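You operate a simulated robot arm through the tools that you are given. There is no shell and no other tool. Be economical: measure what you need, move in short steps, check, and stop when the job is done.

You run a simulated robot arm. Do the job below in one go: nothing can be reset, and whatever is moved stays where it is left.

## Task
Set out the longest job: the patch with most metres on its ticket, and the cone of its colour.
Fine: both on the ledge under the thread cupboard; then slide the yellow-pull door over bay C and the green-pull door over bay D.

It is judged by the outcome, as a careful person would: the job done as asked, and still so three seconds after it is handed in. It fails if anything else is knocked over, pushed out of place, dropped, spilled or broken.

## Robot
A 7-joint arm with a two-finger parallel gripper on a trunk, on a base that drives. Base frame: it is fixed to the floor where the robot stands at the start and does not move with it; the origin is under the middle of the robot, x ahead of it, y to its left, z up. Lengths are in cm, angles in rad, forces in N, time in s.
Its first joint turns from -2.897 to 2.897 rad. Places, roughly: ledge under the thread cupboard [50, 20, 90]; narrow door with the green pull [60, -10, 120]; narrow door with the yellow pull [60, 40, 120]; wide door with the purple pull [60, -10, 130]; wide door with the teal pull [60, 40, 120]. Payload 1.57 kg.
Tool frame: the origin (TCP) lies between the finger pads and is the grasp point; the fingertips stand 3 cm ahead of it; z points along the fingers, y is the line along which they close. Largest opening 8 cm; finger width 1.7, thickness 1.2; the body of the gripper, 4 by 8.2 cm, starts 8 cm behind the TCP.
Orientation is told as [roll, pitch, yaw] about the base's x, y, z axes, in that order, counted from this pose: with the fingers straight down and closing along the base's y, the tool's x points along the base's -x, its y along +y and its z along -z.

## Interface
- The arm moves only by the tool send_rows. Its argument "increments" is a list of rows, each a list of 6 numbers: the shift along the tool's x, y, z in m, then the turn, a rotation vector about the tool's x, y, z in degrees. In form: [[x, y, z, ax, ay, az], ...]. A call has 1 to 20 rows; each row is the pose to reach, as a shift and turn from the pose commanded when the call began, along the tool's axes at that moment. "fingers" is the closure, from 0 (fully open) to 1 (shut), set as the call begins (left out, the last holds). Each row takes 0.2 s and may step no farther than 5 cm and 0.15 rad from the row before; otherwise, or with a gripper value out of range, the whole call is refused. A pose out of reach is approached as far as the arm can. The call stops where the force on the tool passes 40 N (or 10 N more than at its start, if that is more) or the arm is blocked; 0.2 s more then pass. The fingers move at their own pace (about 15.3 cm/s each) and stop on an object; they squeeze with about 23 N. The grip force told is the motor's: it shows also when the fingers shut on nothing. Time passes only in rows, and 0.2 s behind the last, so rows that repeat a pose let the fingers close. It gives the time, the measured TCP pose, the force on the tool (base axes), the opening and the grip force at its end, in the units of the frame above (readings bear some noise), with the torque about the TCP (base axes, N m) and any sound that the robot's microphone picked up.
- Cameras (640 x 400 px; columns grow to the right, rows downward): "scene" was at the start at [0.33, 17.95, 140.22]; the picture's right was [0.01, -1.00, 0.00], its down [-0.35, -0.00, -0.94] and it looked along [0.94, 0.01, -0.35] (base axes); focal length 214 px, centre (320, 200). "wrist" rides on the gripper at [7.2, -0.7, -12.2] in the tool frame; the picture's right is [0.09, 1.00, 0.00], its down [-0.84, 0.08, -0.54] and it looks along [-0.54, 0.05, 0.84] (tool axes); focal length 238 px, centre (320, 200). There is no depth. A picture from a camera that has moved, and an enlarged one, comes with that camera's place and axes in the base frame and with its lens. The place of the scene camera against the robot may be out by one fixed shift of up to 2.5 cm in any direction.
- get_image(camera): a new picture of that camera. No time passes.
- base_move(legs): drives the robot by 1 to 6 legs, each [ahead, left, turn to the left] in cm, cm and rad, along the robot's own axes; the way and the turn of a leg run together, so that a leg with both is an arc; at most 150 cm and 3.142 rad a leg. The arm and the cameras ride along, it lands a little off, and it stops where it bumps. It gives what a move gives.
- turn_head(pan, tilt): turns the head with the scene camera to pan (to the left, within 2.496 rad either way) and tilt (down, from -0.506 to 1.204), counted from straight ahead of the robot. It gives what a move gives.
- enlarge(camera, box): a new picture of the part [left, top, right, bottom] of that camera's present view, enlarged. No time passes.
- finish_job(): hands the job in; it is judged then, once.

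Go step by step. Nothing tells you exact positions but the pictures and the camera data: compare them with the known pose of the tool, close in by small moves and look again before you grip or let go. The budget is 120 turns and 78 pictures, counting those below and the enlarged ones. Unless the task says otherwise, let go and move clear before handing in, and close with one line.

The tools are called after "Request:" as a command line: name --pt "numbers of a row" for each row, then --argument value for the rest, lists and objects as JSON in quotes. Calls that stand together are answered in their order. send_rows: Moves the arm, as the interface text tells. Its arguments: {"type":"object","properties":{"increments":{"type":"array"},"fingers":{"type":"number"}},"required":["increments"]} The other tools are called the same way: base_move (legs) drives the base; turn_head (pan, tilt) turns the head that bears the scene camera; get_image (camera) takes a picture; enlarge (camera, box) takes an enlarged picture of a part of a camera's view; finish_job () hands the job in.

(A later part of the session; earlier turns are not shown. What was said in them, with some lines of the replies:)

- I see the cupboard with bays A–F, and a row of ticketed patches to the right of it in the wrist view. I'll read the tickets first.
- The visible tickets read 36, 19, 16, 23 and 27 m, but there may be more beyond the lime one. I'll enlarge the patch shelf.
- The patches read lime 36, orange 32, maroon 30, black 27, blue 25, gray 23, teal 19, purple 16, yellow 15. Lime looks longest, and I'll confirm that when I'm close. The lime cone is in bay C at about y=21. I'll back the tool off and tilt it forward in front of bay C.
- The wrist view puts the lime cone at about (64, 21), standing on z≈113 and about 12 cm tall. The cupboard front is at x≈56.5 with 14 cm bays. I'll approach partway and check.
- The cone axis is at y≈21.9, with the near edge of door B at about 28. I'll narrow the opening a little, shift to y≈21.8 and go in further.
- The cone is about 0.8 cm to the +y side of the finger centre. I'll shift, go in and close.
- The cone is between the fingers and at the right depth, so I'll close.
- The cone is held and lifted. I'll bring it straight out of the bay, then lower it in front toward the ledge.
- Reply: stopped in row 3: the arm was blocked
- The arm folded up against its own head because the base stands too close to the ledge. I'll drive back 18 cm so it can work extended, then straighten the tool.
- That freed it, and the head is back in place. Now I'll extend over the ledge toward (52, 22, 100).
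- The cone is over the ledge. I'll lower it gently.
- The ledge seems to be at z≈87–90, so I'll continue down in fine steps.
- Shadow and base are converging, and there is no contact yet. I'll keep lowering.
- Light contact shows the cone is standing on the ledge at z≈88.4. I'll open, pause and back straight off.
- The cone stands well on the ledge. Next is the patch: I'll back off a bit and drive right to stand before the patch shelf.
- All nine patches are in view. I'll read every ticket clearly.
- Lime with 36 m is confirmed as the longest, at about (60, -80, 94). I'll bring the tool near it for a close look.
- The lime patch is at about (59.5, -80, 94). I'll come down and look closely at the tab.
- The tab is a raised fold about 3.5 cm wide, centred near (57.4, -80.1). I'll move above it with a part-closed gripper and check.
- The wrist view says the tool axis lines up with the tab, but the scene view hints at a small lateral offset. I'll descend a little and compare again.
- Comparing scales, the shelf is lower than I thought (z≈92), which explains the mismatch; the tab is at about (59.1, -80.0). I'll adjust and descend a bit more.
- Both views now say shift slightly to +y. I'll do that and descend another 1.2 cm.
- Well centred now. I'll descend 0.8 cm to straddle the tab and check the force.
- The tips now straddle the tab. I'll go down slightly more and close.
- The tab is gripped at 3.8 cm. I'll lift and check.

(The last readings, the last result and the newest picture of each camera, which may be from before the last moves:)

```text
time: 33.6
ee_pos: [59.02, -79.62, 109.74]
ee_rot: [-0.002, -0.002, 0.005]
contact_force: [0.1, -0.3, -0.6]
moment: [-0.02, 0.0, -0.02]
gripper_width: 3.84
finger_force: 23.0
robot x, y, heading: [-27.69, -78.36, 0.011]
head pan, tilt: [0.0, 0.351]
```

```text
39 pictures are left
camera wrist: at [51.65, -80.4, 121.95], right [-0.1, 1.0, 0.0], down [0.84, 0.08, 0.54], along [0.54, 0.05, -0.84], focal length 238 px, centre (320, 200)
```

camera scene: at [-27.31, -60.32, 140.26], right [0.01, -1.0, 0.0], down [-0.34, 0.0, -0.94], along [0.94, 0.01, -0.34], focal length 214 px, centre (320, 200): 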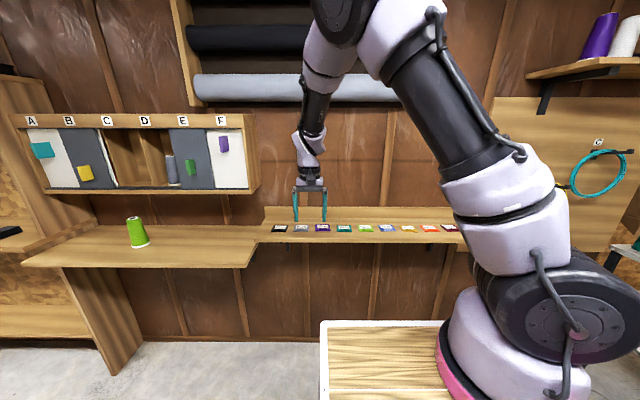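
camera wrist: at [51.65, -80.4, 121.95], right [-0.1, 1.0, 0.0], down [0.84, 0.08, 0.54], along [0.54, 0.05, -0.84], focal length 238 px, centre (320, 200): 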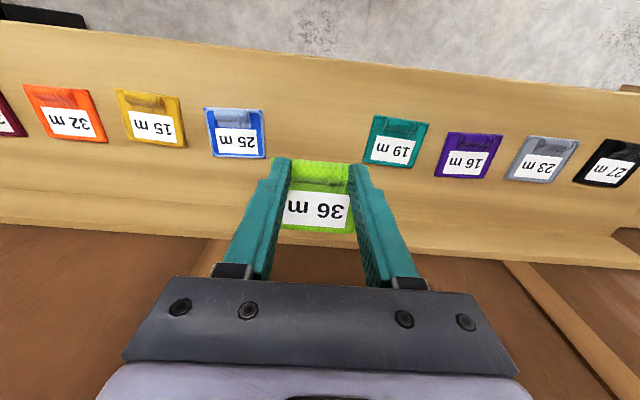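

The patch is held cleanly. I'll pull back to x≈40, then drive left to the cupboard ledge.

Request:
send_rows --pt "0.04 0 0 0 0 0" --pt "0.08 0 0 0 0 0" --pt "0.12 0 0 0 0 0" --pt "0.16 0 0 0 0 0" --pt "0.19 0 0 0 0 0"

Request:
base_move --legs '[[0, 85, 0]]'

Request:
get_image --camera "scene"

Request:
get_image --camera "wrist"

```text
time: 34.8
ee_pos: [39.82, -79.81, 109.38]
ee_rot: [-0.003, -0.002, 0.008]
contact_force: [0.9, 0.4, -0.1]
moment: [-0.01, 0.01, -0.02]
gripper_width: 3.84
finger_force: 22.9
robot x, y, heading: [-27.52, -78.17, 0.004]
head pan, tilt: [0.0, 0.351]
```

```text
time: 39.3
ee_pos: [39.56, 3.33, 109.29]
ee_rot: [-0.001, -0.002, 0.0]
contact_force: [-0.5, 0.1, 0.1]
moment: [-0.03, -0.02, -0.01]
gripper_width: 3.81
finger_force: 22.9
robot x, y, heading: [-27.55, 5.52, 0.003]
head pan, tilt: [0.0, 0.351]
```

```text
38 pictures are left
camera scene: at [-27.5, 23.3, 140.26], right [0.0, -1.0, 0.0], down [-0.34, 0.0, -0.94], along [0.94, 0.0, -0.34], focal length 214 px, centre (320, 200)
```

scene: 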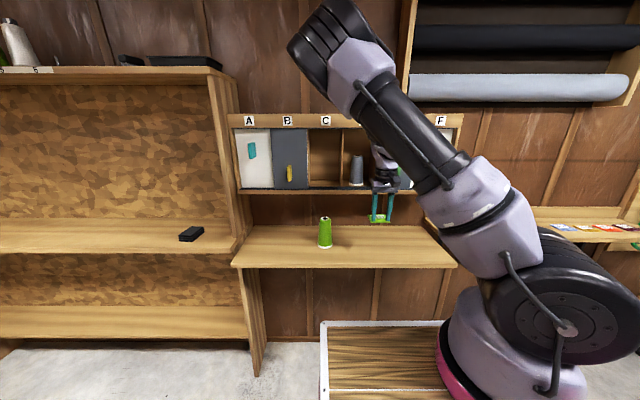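

```text
37 pictures are left
camera wrist: at [32.32, 2.66, 121.75], right [-0.09, 1.0, 0.0], down [0.84, 0.08, 0.54], along [0.54, 0.05, -0.84], focal length 238 px, centre (320, 200)
```

wrist: 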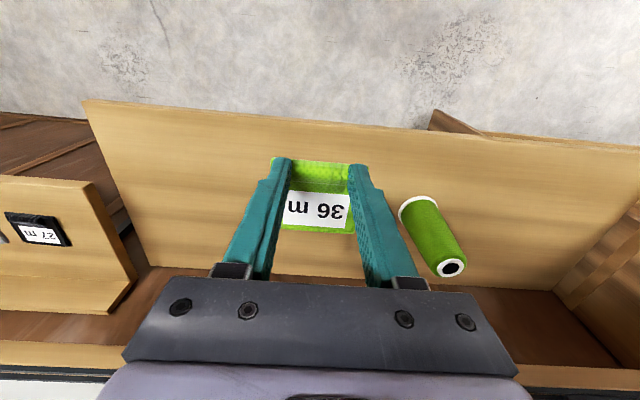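

The ledge front is at x≈41.4 and the cone stands clear at y=22. I'll carry the patch to (48, 3.5) and lower it.

Request:
send_rows --pt "-0.042 0 0 0 0 0" --pt "-0.084 0 0 0 0 0" --pt "-0.084 0 0.045 0 0 0" --pt "-0.084 0 0.09 0 0 0" --pt "-0.084 0 0.13 0 0 0"

Request:
get_image --camera "wrist"

Request:
enlarge --camera "scene" --box '[310, 180, 430, 270]'

```text
time: 40.5
ee_pos: [48.08, 3.33, 96.43]
ee_rot: [-0.002, -0.003, 0.001]
contact_force: [0.7, 0.1, 0.8]
moment: [0.02, 0.0, -0.02]
gripper_width: 3.82
finger_force: 22.8
robot x, y, heading: [-28.02, 5.31, 0.0]
head pan, tilt: [0.0, 0.351]
```

```text
36 pictures are left
camera wrist: at [40.84, 2.57, 108.72], right [-0.09, 1.0, 0.0], down [0.84, 0.08, 0.54], along [0.54, 0.05, -0.84], focal length 238 px, centre (320, 200)
```

wrist: 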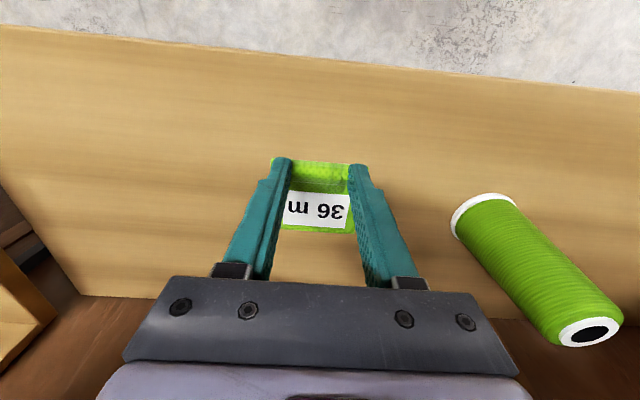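

```text
4.44 times, centred on (370, 225) of scene
camera zoom: at [-27.54, 23.29, 140.26], right [0.0, -1.0, 0.0], down [-0.34, 0.0, -0.94], along [0.94, 0.0, -0.34], focal length 953 px, centre (98, 89)
```

zoom: 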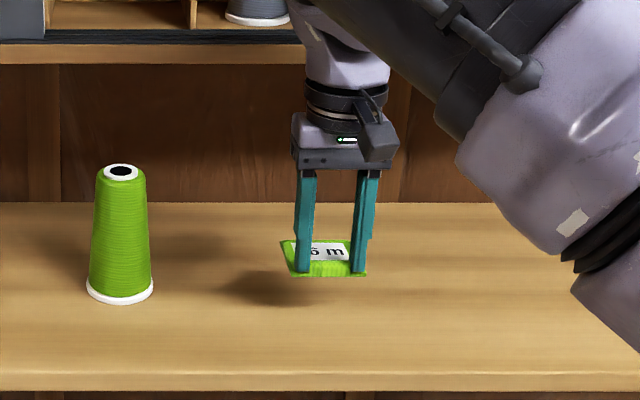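

Still a few cm above the ledge, and the cone is far enough away. I'll lower in fine steps until contact.

Request:
send_rows --pt "0 0 0.01 0 0 0" --pt "0 0 0.02 0 0 0" --pt "0 0 0.025 0 0 0" --pt "0 0 0.028 0 0 0"

Request:
send_rows --pt "0 0 0.003 0 0 0" --pt "0 0 0.006 0 0 0"

Request:
enlarge --camera "scene" --box '[350, 210, 410, 250]'

```text
time: 41.5
ee_pos: [48.08, 3.36, 93.78]
ee_rot: [0.0, -0.002, 0.001]
contact_force: [0.2, -0.8, 0.8]
moment: [-0.01, -0.01, 0.01]
gripper_width: 3.83
finger_force: 22.8
robot x, y, heading: [-27.95, 5.63, 0.0]
head pan, tilt: [0.0, 0.351]
```

```text
time: 42.1
ee_pos: [48.09, 3.43, 93.04]
ee_rot: [0.0, -0.002, -0.002]
contact_force: [-0.3, 0.5, 0.3]
moment: [0.0, 0.04, -0.01]
gripper_width: 3.82
finger_force: 23.1
robot x, y, heading: [-28.26, 5.64, 0.004]
head pan, tilt: [0.0, 0.351]
```

```text
10.00 times, centred on (380, 230) of scene
camera zoom: at [-27.51, 23.3, 140.26], right [0.0, -1.0, 0.0], down [-0.34, 0.0, -0.94], along [0.94, 0.0, -0.34], focal length 2145 px, centre (-280, -100)
```

zoom: 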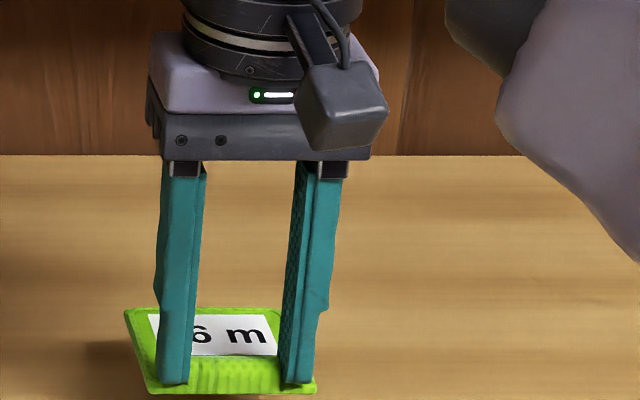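

Shadow still slightly apart; continuing in millimetres.

Request:
send_rows --pt "0 0 0.002 0 0 0" --pt "0 0 0.004 0 0 0" --pt "0 0 0.006 0 0 0"

Request:
send_rows --pt "0 0 0.0015 0 0 0" --pt "0 0 0.003 0 0 0"

```text
time: 42.9
ee_pos: [47.93, 3.39, 92.56]
ee_rot: [-0.002, -0.002, 0.0]
contact_force: [-0.4, 0.0, 0.2]
moment: [0.0, 0.03, 0.0]
gripper_width: 3.85
finger_force: 23.6
robot x, y, heading: [-27.73, 5.39, 0.007]
head pan, tilt: [0.0, 0.351]
```

```text
time: 43.5
ee_pos: [48.14, 3.34, 92.11]
ee_rot: [-0.003, -0.002, 0.0]
contact_force: [0.3, 0.5, 0.3]
moment: [0.03, 0.0, 0.0]
gripper_width: 3.82
finger_force: 23.3
robot x, y, heading: [-27.91, 5.62, -0.0]
head pan, tilt: [0.0, 0.351]
```

Request:
send_rows --pt "0 0 0.0015 0 0 0" --pt "0 0 0.003 0 0 0"

Request:
send_rows --pt "0 0 0.0015 0 0 0" --pt "0 0 0.003 0 0 0"

Request:
enlarge --camera "scene" --box '[350, 210, 410, 250]'

```text
time: 44.1
ee_pos: [47.95, 3.4, 91.89]
ee_rot: [-0.001, -0.001, -0.001]
contact_force: [0.2, 0.3, -0.1]
moment: [0.02, 0.01, 0.04]
gripper_width: 3.85
finger_force: 23.4
robot x, y, heading: [-28.04, 5.59, 0.002]
head pan, tilt: [0.0, 0.351]
```

```text
time: 44.7
ee_pos: [47.94, 3.31, 91.61]
ee_rot: [-0.002, -0.002, 0.001]
contact_force: [0.5, -0.2, 0.3]
moment: [0.0, -0.01, 0.0]
gripper_width: 3.8
finger_force: 23.0
robot x, y, heading: [-28.13, 4.99, 0.004]
head pan, tilt: [0.0, 0.351]
```

```text
10.00 times, centred on (380, 230) of scene
camera zoom: at [-27.5, 23.3, 140.26], right [0.0, -1.0, 0.0], down [-0.34, 0.0, -0.94], along [0.94, 0.0, -0.34], focal length 2145 px, centre (-280, -100)
```

zoom: 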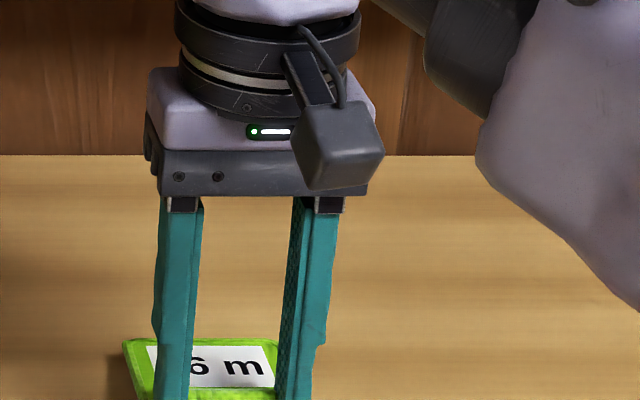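

Request:
send_rows --pt "0 0 0.002 0 0 0" --pt "0 0 0.004 0 0 0"

Request:
send_rows --pt "0 0 0.0015 0 0 0" --pt "0 0 0.003 0 0 0"

```text
time: 45.3
ee_pos: [48.08, 3.41, 91.04]
ee_rot: [-0.001, -0.001, 0.001]
contact_force: [-0.7, -0.2, -0.3]
moment: [0.02, 0.0, 0.0]
gripper_width: 3.84
finger_force: 23.0
robot x, y, heading: [-27.97, 5.8, 0.002]
head pan, tilt: [0.0, 0.351]
```

```text
time: 45.9
ee_pos: [48.05, 3.44, 90.95]
ee_rot: [0.001, -0.001, 0.0]
contact_force: [0.2, 0.1, -0.3]
moment: [0.01, -0.04, 0.0]
gripper_width: 3.83
finger_force: 23.1
robot x, y, heading: [-27.85, 5.47, -0.001]
head pan, tilt: [0.0, 0.351]
```

Request:
send_rows --pt "0 0 0.0015 0 0 0" --pt "0 0 0.003 0 0 0" --pt "0 0 0.0045 0 0 0"

Request:
send_rows --pt "0 0 0.0015 0 0 0" --pt "0 0 0.003 0 0 0"

Request:
enlarge --camera "scene" --box '[350, 220, 410, 260]'

```text
time: 46.7
ee_pos: [48.0, 3.35, 90.62]
ee_rot: [-0.002, -0.002, -0.001]
contact_force: [-1.1, -0.5, 13.9]
moment: [0.05, -0.01, 0.0]
gripper_width: 3.84
finger_force: 23.1
robot x, y, heading: [-27.97, 5.56, 0.005]
head pan, tilt: [0.0, 0.351]
```

```text
time: 47.3
ee_pos: [48.16, 3.42, 90.52]
ee_rot: [0.0, -0.007, 0.0]
contact_force: [-4.7, -0.8, 16.1]
moment: [0.03, 0.21, 0.02]
gripper_width: 3.83
finger_force: 22.5
robot x, y, heading: [-27.91, 5.65, 0.001]
head pan, tilt: [0.0, 0.351]
stopped in row 2: the force on the tool passed its limit at 44 N (the readings are from after the stop); the commanded pose is now the measured one
```

```text
10.00 times, centred on (380, 240) of scene
camera zoom: at [-27.59, 23.3, 140.26], right [0.0, -1.0, 0.0], down [-0.34, 0.0, -0.94], along [0.94, 0.0, -0.34], focal length 2145 px, centre (-280, -200)
```

zoom: 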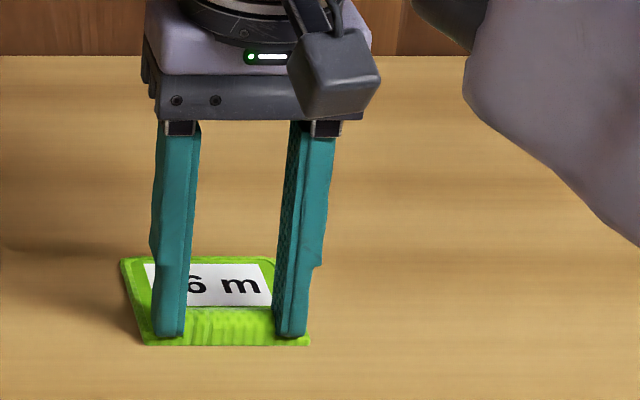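

The patch is flat on the ledge. I'll ease the pressure, release and rise.

Request:
send_rows --pt "0 0 -0.001 0 0 0" --pt "0 0 -0.001 0 0 0"

Request:
send_rows --pt "0 0 0 0 0 0" --pt "0 0 0 0 0 0" --pt "0 0 -0.01 0 0 0" --pt "0 0 -0.04 0 0 0" --pt "0 0 -0.08 0 0 0" --fingers 0.3

Request:
get_image --camera "wrist"

```text
time: 47.9
ee_pos: [48.1, 3.31, 90.61]
ee_rot: [0.0, -0.006, 0.0]
contact_force: [1.1, -0.3, 8.8]
moment: [0.01, -0.01, 0.03]
gripper_width: 3.84
finger_force: 23.2
robot x, y, heading: [-28.1, 5.41, 0.005]
head pan, tilt: [0.0, 0.351]
```

```text
time: 49.1
ee_pos: [47.99, 3.33, 98.47]
ee_rot: [0.0, -0.005, 0.0]
contact_force: [1.4, 0.4, -0.8]
moment: [-0.01, -0.01, -0.02]
gripper_width: 5.61
finger_force: 0.1
robot x, y, heading: [-27.77, 5.71, 0.003]
head pan, tilt: [0.0, 0.351]
```

```text
31 pictures are left
camera wrist: at [40.7, 2.64, 110.72], right [-0.09, 1.0, 0.0], down [0.83, 0.08, 0.55], along [0.54, 0.05, -0.84], focal length 238 px, centre (320, 200)
```

wrist: 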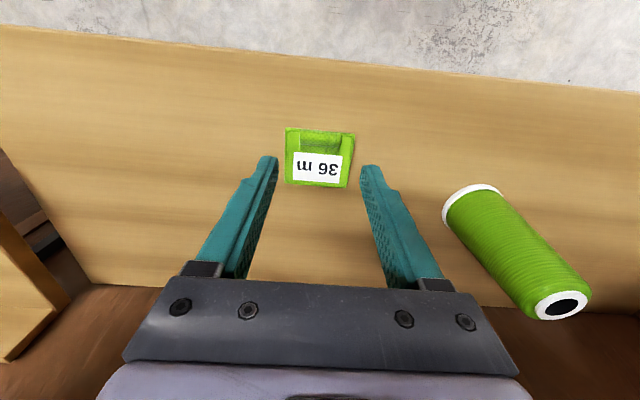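

The patch lies flat with its ticket up, next to the cone. Now the doors: I'll raise and tilt the tool in front of the green pull.

Request:
send_rows --pt "0.02 0 -0.035 0 0 0" --pt "0.04 -0.01 -0.07 0 -8 0" --pt "0.06 -0.025 -0.105 0 -16 0" --pt "0.06 -0.04 -0.14 0 -24 0" --pt "0.06 -0.055 -0.175 0 -32 0" --pt "0.06 -0.07 -0.21 0 -40 0" --pt "0.06 -0.085 -0.24 0 -48 0" --pt "0.06 -0.09 -0.255 0 -55 0"

Request:
get_image --camera "wrist"

Request:
get_image --camera "scene"

```text
time: 50.9
ee_pos: [41.9, -5.79, 123.94]
ee_rot: [-0.002, -0.967, -0.001]
contact_force: [0.4, -0.3, 0.2]
moment: [0.04, 0.01, 0.02]
gripper_width: 5.61
finger_force: 0.0
robot x, y, heading: [-28.02, 5.75, 0.004]
head pan, tilt: [0.0, 0.351]
```

```text
30 pictures are left
camera wrist: at [27.78, -6.54, 125.04], right [-0.05, 1.0, -0.08], down [0.03, 0.08, 1.0], along [1.0, 0.05, -0.03], focal length 238 px, centre (320, 200)
```

wrist: 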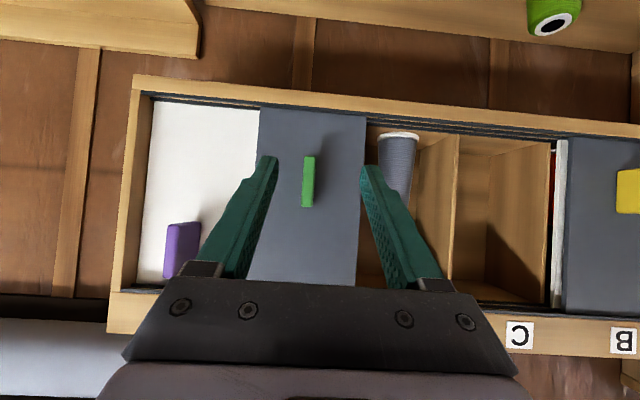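

```text
29 pictures are left
camera scene: at [-27.5, 23.27, 140.26], right [0.0, -1.0, 0.0], down [-0.34, 0.0, -0.94], along [0.94, 0.0, -0.34], focal length 214 px, centre (320, 200)
```

scene: 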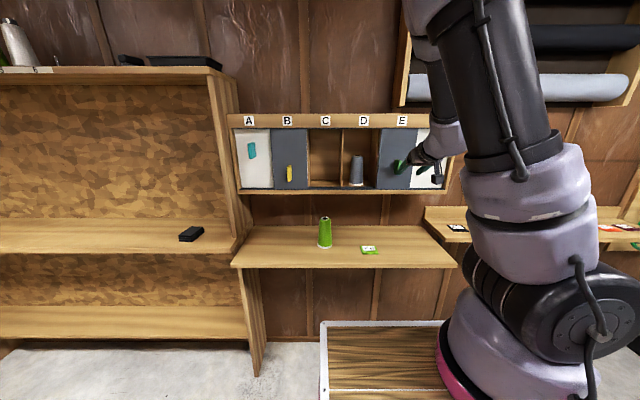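

The green pull is at about (55, -6.8, 122), about 1.4 cm wide and 5.7 tall. I'll approach to straddle it.

Request:
send_rows --pt "-0.016 -0.005 0.03 0 0 0" --pt "-0.032 -0.009 0.06 0 0 0" --pt "-0.047 -0.009 0.089 0 0 0"

Request:
get_image --camera "wrist"

Request:
enlarge --camera "scene" --box '[370, 110, 460, 200]'

```text
time: 51.7
ee_pos: [52.2, -6.42, 122.45]
ee_rot: [0.001, -0.966, -0.002]
contact_force: [-0.7, -0.5, 0.1]
moment: [0.03, 0.01, 0.02]
gripper_width: 5.6
finger_force: 0.1
robot x, y, heading: [-27.36, 5.19, -0.002]
head pan, tilt: [0.0, 0.351]
```

```text
28 pictures are left
camera wrist: at [37.99, -7.23, 123.74], right [-0.05, 1.0, -0.08], down [0.03, 0.08, 1.0], along [1.0, 0.05, -0.03], focal length 238 px, centre (320, 200)
```

wrist: 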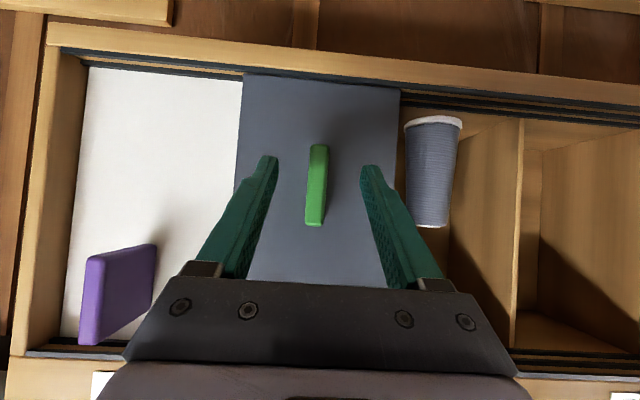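

```text
4.44 times, centred on (415, 155) of scene
camera zoom: at [-27.58, 23.28, 140.26], right [0.0, -1.0, 0.0], down [-0.34, 0.0, -0.94], along [0.94, 0.0, -0.34], focal length 953 px, centre (-102, 400)
```

zoom: 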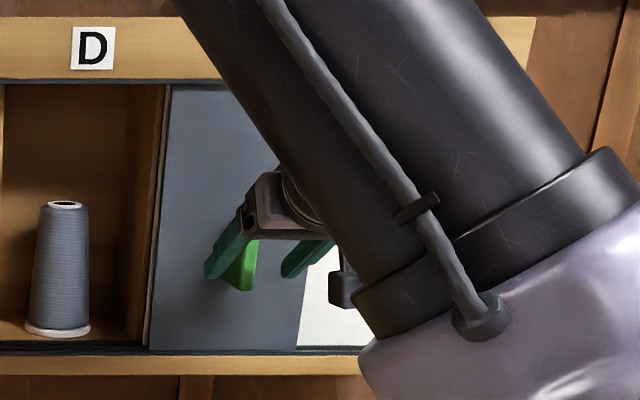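

The pull sits between the fingers and sticks out several cm. I'll go 3 cm further forward and grip.

Request:
send_rows --pt "-0.006 0 0.008 0 0 0" --pt "-0.012 0 0.016 0 0 0" --pt "-0.017 0 0.025 0 0 0"

Request:
send_rows --pt "0 0 0 0 0 0" --pt "0 0 0 0 0 0" --pt "0 0 0 0 0 0" --fingers 1

Request:
get_image --camera "wrist"

```text
time: 52.5
ee_pos: [55.26, -6.38, 122.55]
ee_rot: [0.001, -0.966, 0.002]
contact_force: [0.5, 0.0, 0.2]
moment: [0.01, 0.02, 0.03]
gripper_width: 5.61
finger_force: 0.0
robot x, y, heading: [-28.03, 5.52, 0.005]
head pan, tilt: [0.0, 0.351]
```

```text
time: 53.3
ee_pos: [55.13, -6.45, 122.71]
ee_rot: [0.0, -0.965, -0.001]
contact_force: [2.5, -2.0, 1.3]
moment: [0.11, 0.28, -0.01]
gripper_width: 1.39
finger_force: 30.3
robot x, y, heading: [-27.64, 5.48, -0.002]
head pan, tilt: [0.0, 0.351]
```

```text
26 pictures are left
camera wrist: at [40.97, -7.2, 123.78], right [-0.05, 1.0, -0.08], down [0.03, 0.08, 1.0], along [1.0, 0.05, -0.03], focal length 238 px, centre (320, 200)
```

wrist: 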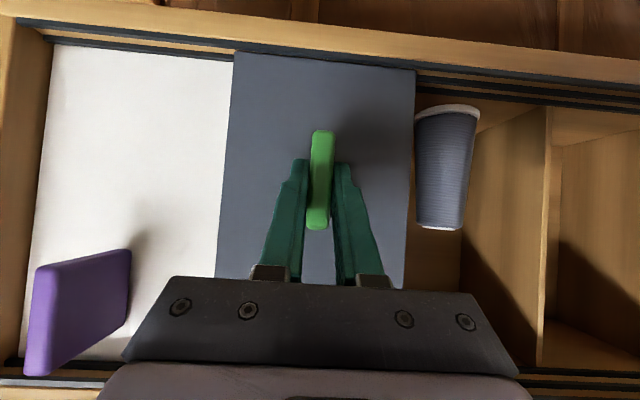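

The pull is gripped at 1.4 cm. I'll slide the door towards +y a few cm first to see the force.

Request:
send_rows --pt "0 0.005 0 0 0 0" --pt "0 0.015 0 0 0 0" --pt "0 0.03 0 0 0 0" --pt "0 0.045 0 0 0 0"

Request:
get_image --camera "wrist"

```text
time: 54.3
ee_pos: [55.1, -1.93, 122.66]
ee_rot: [-0.001, -0.967, 0.0]
contact_force: [18.5, -0.1, 6.5]
moment: [-0.04, -0.4, 0.04]
gripper_width: 1.4
finger_force: 30.6
robot x, y, heading: [-27.74, 5.44, 0.004]
head pan, tilt: [0.0, 0.351]
```

```text
25 pictures are left
camera wrist: at [40.96, -2.78, 123.75], right [-0.05, 1.0, -0.08], down [0.03, 0.08, 1.0], along [1.0, 0.05, -0.03], focal length 238 px, centre (320, 200)
```

wrist: 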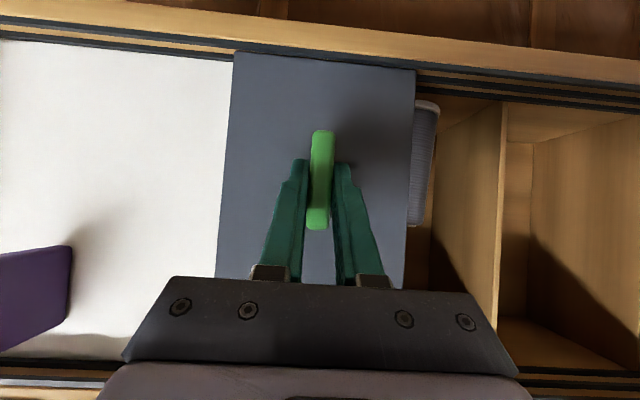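

The door slides freely. There is some tension in x, so I'll ease it slightly while continuing.

Request:
send_rows --pt "-0.001 0.01 0.0016 0 0 0" --pt "-0.001 0.025 0.0016 0 0 0" --pt "-0.001 0.04 0.0016 0 0 0"

Request:
send_rows --pt "0 0.015 0 0 0 0" --pt "0 0.03 0 0 0 0" --pt "0 0.04 0 0 0 0"

Request:
get_image --camera "wrist"

Request:
enlarge --camera "scene" --box '[225, 105, 465, 205]'

```text
time: 55.1
ee_pos: [55.2, 1.94, 122.62]
ee_rot: [-0.001, -0.963, 0.001]
contact_force: [4.9, -0.6, -1.5]
moment: [0.22, -0.72, 0.25]
gripper_width: 1.39
finger_force: 30.2
robot x, y, heading: [-27.91, 5.05, 0.003]
head pan, tilt: [0.0, 0.351]
```

```text
time: 55.9
ee_pos: [55.08, 6.01, 122.64]
ee_rot: [-0.001, -0.963, -0.001]
contact_force: [0.8, -0.8, -9.0]
moment: [0.13, -0.84, 0.07]
gripper_width: 1.38
finger_force: 30.3
robot x, y, heading: [-27.8, 5.45, 0.0]
head pan, tilt: [0.0, 0.351]
```

```text
24 pictures are left
camera wrist: at [40.95, 5.25, 123.79], right [-0.05, 1.0, -0.08], down [0.03, 0.08, 1.0], along [1.0, 0.05, -0.04], focal length 238 px, centre (320, 200)
```

wrist: 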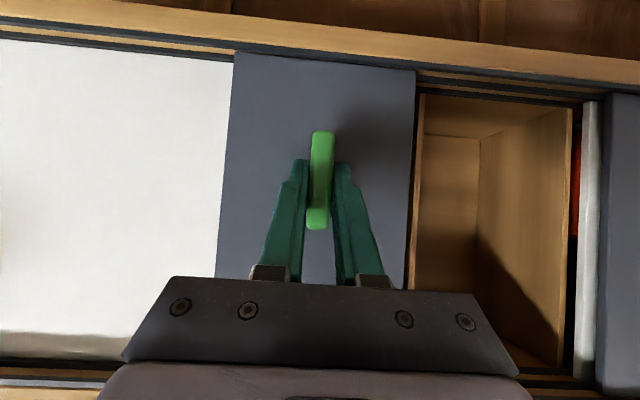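

```text
2.67 times, centred on (345, 155) of scene
camera zoom: at [-27.48, 23.29, 140.26], right [0.0, -1.0, 0.0], down [-0.34, 0.0, -0.94], along [0.94, 0.0, -0.34], focal length 572 px, centre (253, 320)
```

zoom: 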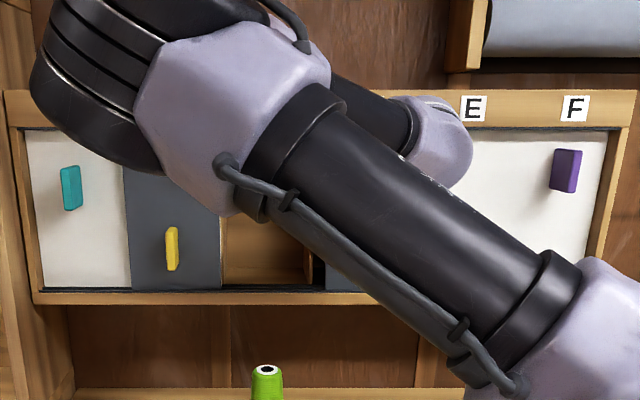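

Moved 12.5 cm, and the door now nearly reaches the C/D divider. I'll go one more 1.2 cm step.

Request:
send_rows --pt "0 0.006 0 0 0 0" --pt "0 0.012 0 0 0 0"

Request:
get_image --camera "wrist"

```text
time: 56.5
ee_pos: [55.02, 7.38, 122.67]
ee_rot: [-0.002, -0.965, 0.003]
contact_force: [-5.7, 1.8, -6.0]
moment: [0.13, 0.51, 0.08]
gripper_width: 1.4
finger_force: 30.6
robot x, y, heading: [-28.06, 5.68, 0.002]
head pan, tilt: [0.0, 0.351]
```

```text
22 pictures are left
camera wrist: at [40.95, 6.54, 123.79], right [-0.05, 1.0, -0.08], down [0.03, 0.08, 1.0], along [1.0, 0.05, -0.04], focal length 238 px, centre (320, 200)
```

wrist: 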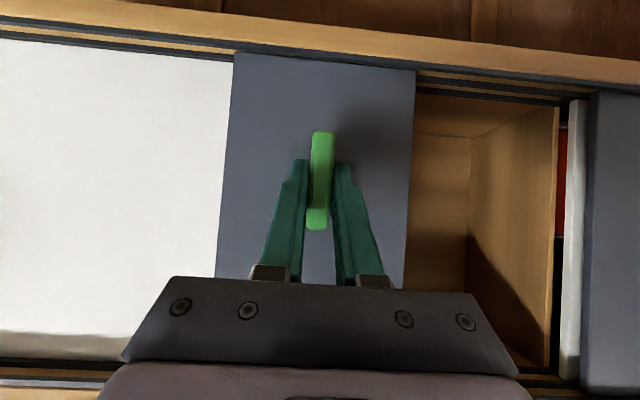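

The divider is now hidden and the total travel is about one bay pitch (13.8 cm). I'll release, back off and look.

Request:
send_rows --pt "0 0 0 0 0 0" --pt "0 0 0 0 0 0" --fingers 0.4

Request:
send_rows --pt "0.017 0 -0.025 0 0 0" --pt "0.034 0 -0.05 0 0 0" --pt "0.051 0 -0.075 0 0 0" --pt "0.068 0 -0.1 0 0 0" --pt "0.085 0 -0.125 0 0 0"

Request:
get_image --camera "wrist"

```text
time: 57.1
ee_pos: [55.18, 7.26, 122.64]
ee_rot: [-0.001, -0.965, 0.0]
contact_force: [-0.4, 0.2, -0.7]
moment: [0.05, 0.0, -0.01]
gripper_width: 4.8
finger_force: 0.1
robot x, y, heading: [-27.66, 5.56, 0.005]
head pan, tilt: [0.0, 0.351]
```

```text
time: 58.3
ee_pos: [40.07, 7.24, 122.93]
ee_rot: [-0.002, -0.965, 0.002]
contact_force: [0.1, 0.2, -0.3]
moment: [0.02, -0.02, -0.01]
gripper_width: 4.8
finger_force: 0.0
robot x, y, heading: [-28.02, 5.78, 0.005]
head pan, tilt: [0.0, 0.351]
```

```text
21 pictures are left
camera wrist: at [25.9, 6.5, 124.08], right [-0.05, 1.0, -0.08], down [0.03, 0.08, 1.0], along [1.0, 0.05, -0.04], focal length 238 px, centre (320, 200)
```

wrist: 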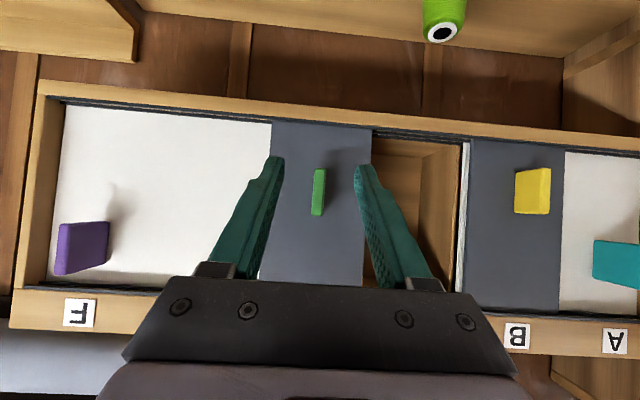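

The green door sits square over D. The yellow pull is at about (54.5, 34.7, 119.5), so I'll move the tool over to it.

Request:
send_rows --pt "0 0.04 0 0 0 0" --pt "0 0.08 0 0 0 0" --pt "0 0.12 0 0 0 0" --pt "0 0.16 0 0 0 0" --pt "0 0.2 0 0 0 0" --pt "0.006 0.24 0.016 0 0 0" --pt "0.0125 0.273 0.033 0 0 0" --fingers 0.3

Request:
get_image --camera "wrist"

```text
time: 59.9
ee_pos: [42.21, 34.37, 119.96]
ee_rot: [-0.002, -0.964, 0.003]
contact_force: [0.6, 0.4, -0.1]
moment: [-0.01, -0.02, -0.03]
gripper_width: 5.6
finger_force: 0.0
robot x, y, heading: [-27.94, 5.5, 0.003]
head pan, tilt: [0.0, 0.351]
```

```text
20 pictures are left
camera wrist: at [28.06, 33.68, 120.98], right [-0.05, 1.0, -0.08], down [0.03, 0.08, 1.0], along [1.0, 0.05, -0.03], focal length 238 px, centre (320, 200)
```

wrist: 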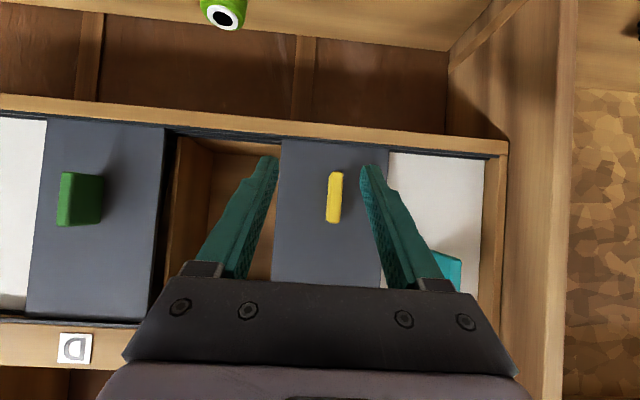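

The yellow pull is about 1.5 cm to +y, at z≈120.3. I'll approach to straddle it.

Request:
send_rows --pt "-0.02 0.015 0.02 0 0 0" --pt "-0.04 0.015 0.045 0 0 0" --pt "-0.064 0.015 0.075 0 0 0"

Request:
get_image --camera "wrist"

```text
time: 60.7
ee_pos: [51.85, 36.14, 120.73]
ee_rot: [0.001, -0.967, 0.002]
contact_force: [0.0, -0.4, 0.8]
moment: [-0.03, -0.04, -0.03]
gripper_width: 5.59
finger_force: 0.0
robot x, y, heading: [-27.56, 5.73, 0.003]
head pan, tilt: [0.0, 0.351]
```

```text
19 pictures are left
camera wrist: at [37.64, 35.34, 121.84], right [-0.05, 1.0, -0.08], down [0.03, 0.08, 1.0], along [1.0, 0.05, -0.03], focal length 238 px, centre (320, 200)
```

wrist: 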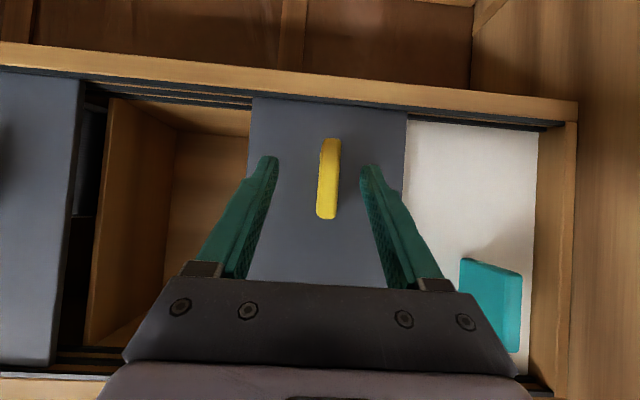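

The yellow pull is centred. I'll advance 3 cm and grip.

Request:
send_rows --pt "-0.006 0.002 0.008 0 0 0" --pt "-0.012 0.004 0.016 0 0 0" --pt "-0.018 0.004 0.026 0 0 0"

Request:
send_rows --pt "0 0 0 0 0 0" --pt "0 0 0 0 0 0" --pt "0 0 0 0 0 0" --fingers 1

Request:
send_rows --pt "0 -0.005 0 0 0 0" --pt "0 -0.015 0 0 0 0" --pt "0 -0.03 0 0 0 0" --pt "0 -0.045 0 0 0 0"

Request:
get_image --camera "wrist"

```text
time: 61.5
ee_pos: [55.01, 36.41, 120.95]
ee_rot: [-0.001, -0.967, 0.0]
contact_force: [0.1, 0.3, -0.3]
moment: [0.02, 0.01, 0.02]
gripper_width: 5.62
finger_force: 0.1
robot x, y, heading: [-27.72, 4.84, -0.001]
head pan, tilt: [0.0, 0.351]
```

```text
time: 62.3
ee_pos: [54.99, 36.35, 120.88]
ee_rot: [-0.001, -0.965, 0.002]
contact_force: [3.1, 2.7, 0.4]
moment: [0.18, 0.09, 0.11]
gripper_width: 1.39
finger_force: 29.9
robot x, y, heading: [-27.6, 5.77, -0.001]
head pan, tilt: [0.0, 0.351]
```

```text
time: 63.3
ee_pos: [55.02, 31.71, 120.94]
ee_rot: [0.001, -0.966, -0.002]
contact_force: [4.6, 0.8, 1.9]
moment: [-0.01, 0.78, -0.02]
gripper_width: 1.39
finger_force: 30.2
robot x, y, heading: [-28.06, 5.64, 0.001]
head pan, tilt: [0.0, 0.351]
```

```text
18 pictures are left
camera wrist: at [40.83, 31.05, 122.01], right [-0.05, 1.0, -0.08], down [0.03, 0.08, 1.0], along [1.0, 0.05, -0.03], focal length 238 px, centre (320, 200)
```

wrist: 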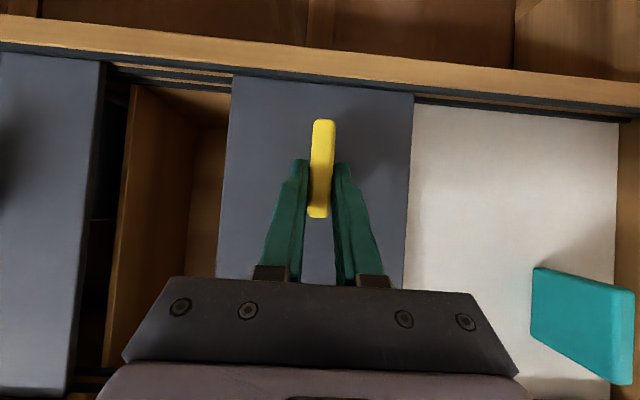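

It slides well. I'll continue to y≈23.5, then check.

Request:
send_rows --pt "0 -0.015 0 0 0 0" --pt "0 -0.03 0 0 0 0" --pt "0 -0.045 0 0 0 0"

Request:
send_rows --pt "0 -0.015 0 0 0 0" --pt "0 -0.03 0 0 0 0" --pt "0 -0.036 0 0 0 0"

Request:
get_image --camera "wrist"

```text
time: 64.1
ee_pos: [55.0, 27.35, 120.89]
ee_rot: [0.0, -0.964, -0.001]
contact_force: [1.1, 0.3, 7.9]
moment: [0.07, 0.75, -0.14]
gripper_width: 1.39
finger_force: 30.5
robot x, y, heading: [-27.73, 5.62, 0.005]
head pan, tilt: [0.0, 0.351]
```

```text
time: 64.9
ee_pos: [54.96, 23.82, 120.94]
ee_rot: [-0.002, -0.962, 0.001]
contact_force: [-3.1, 0.0, -6.2]
moment: [0.16, 0.46, 0.01]
gripper_width: 1.35
finger_force: 30.3
robot x, y, heading: [-27.7, 5.38, 0.003]
head pan, tilt: [0.0, 0.351]
```

```text
17 pictures are left
camera wrist: at [40.82, 23.09, 122.05], right [-0.05, 1.0, -0.08], down [0.03, 0.08, 1.0], along [1.0, 0.05, -0.04], focal length 238 px, centre (320, 200)
```

wrist: 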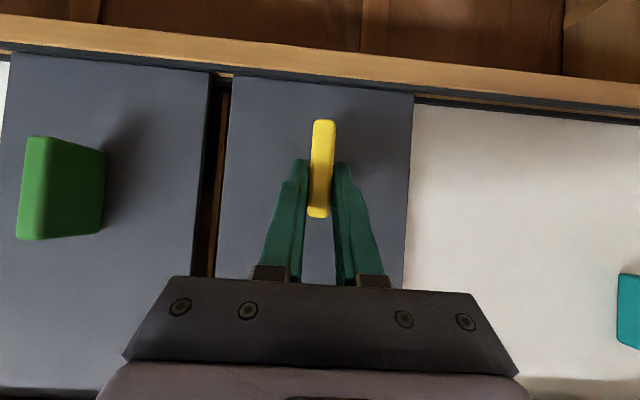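

A 1.2 cm gap is left between the doors, matching the remaining pitch. I'll close it gently.

Request:
send_rows --pt "0 -0.005 0 0 0 0" --pt "0 -0.009 0 0 0 0" --pt "0 -0.012 0 0 0 0"

Request:
enlarge --camera "wrist" --box '[140, 40, 460, 280]'

```text
time: 65.7
ee_pos: [55.02, 22.66, 120.93]
ee_rot: [0.0, -0.962, -0.001]
contact_force: [-15.5, -1.5, -9.6]
moment: [-0.01, 0.06, -0.02]
gripper_width: 1.39
finger_force: 30.0
robot x, y, heading: [-27.88, 5.26, 0.005]
head pan, tilt: [0.0, 0.351]
```

```text
1.67 times, centred on (300, 160) of wrist
camera zoom: at [40.82, 21.85, 122.05], right [-0.05, 1.0, -0.08], down [0.03, 0.08, 1.0], along [1.0, 0.05, -0.04], focal length 397 px, centre (353, 267)
```

zoom: 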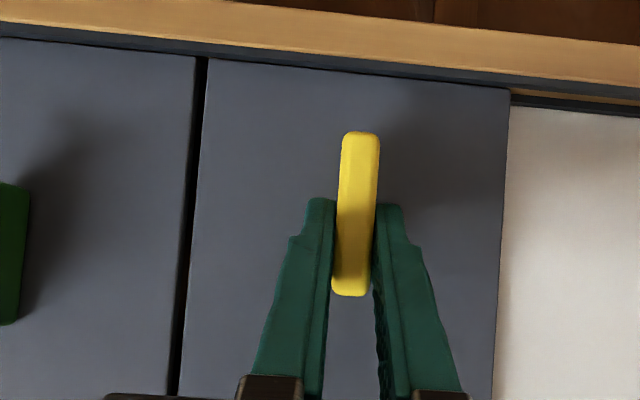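

Doors meet with a few mm gap right at the divider. I'll release, back off and move the arm aside for a frontal check.

Request:
send_rows --pt "0 0 0 0 0 0" --pt "0 0 0 0 0 0" --fingers 0.4

Request:
send_rows --pt "0.017 0 -0.025 0 0 0" --pt "0.034 0 -0.05 0 0 0" --pt "0.051 0 -0.075 0 0 0" --pt "0.068 0 -0.1 0 0 0" --pt "0.085 0 -0.125 0 0 0" --pt "0.085 -0.04 -0.125 0 0 0" --pt "0.085 -0.08 -0.125 0 0 0" --pt "0.085 -0.12 -0.125 0 0 0" --pt "0.085 -0.16 -0.125 0 0 0" --pt "0.085 -0.2 -0.125 0 0 0" --pt "0.085 -0.24 -0.125 0 0 0" --pt "0.085 -0.28 -0.125 0 0 0" --pt "0.085 -0.32 -0.125 0 0 0" --pt "0.085 -0.36 -0.125 0 0 0" --pt "0.085 -0.4 -0.125 0 0 0"

Request:
enlarge --camera "scene" --box '[215, 100, 475, 265]'

```text
time: 66.3
ee_pos: [55.18, 22.66, 120.92]
ee_rot: [-0.001, -0.968, 0.0]
contact_force: [-0.4, 0.3, 0.8]
moment: [-0.02, -0.02, 0.0]
gripper_width: 4.81
finger_force: 0.1
robot x, y, heading: [-28.02, 5.56, 0.006]
head pan, tilt: [0.0, 0.351]
```

```text
time: 69.5
ee_pos: [39.75, -17.42, 120.94]
ee_rot: [0.001, -0.965, 0.001]
contact_force: [-0.5, 0.5, 0.3]
moment: [0.0, -0.02, -0.07]
gripper_width: 4.8
finger_force: 0.0
out of reach, approached as far as the arm can: row 11, 12
robot x, y, heading: [-27.98, 5.36, 0.003]
head pan, tilt: [0.0, 0.351]
```

```text
2.42 times, centred on (345, 182) of scene
camera zoom: at [-27.53, 23.33, 140.25], right [0.0, -1.0, 0.0], down [-0.34, 0.0, -0.94], along [0.94, 0.0, -0.34], focal length 520 px, centre (259, 242)
```

zoom: 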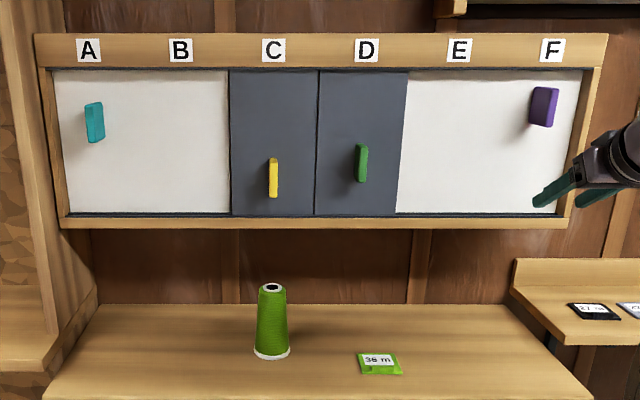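

Yellow now covers C and green covers D. The lime cone and the 36 m patch are on the ledge, nothing else has moved, and the arm is clear, so I'm handing in.

Request:
finish_job

```text
The job is handed in.
```

The job is set out and handed in: the lime 36 m patch (the most metres of the nine tickets) and the lime cone are on the ledge. The yellow-pull door covers bay C and the green-pull door covers bay D.
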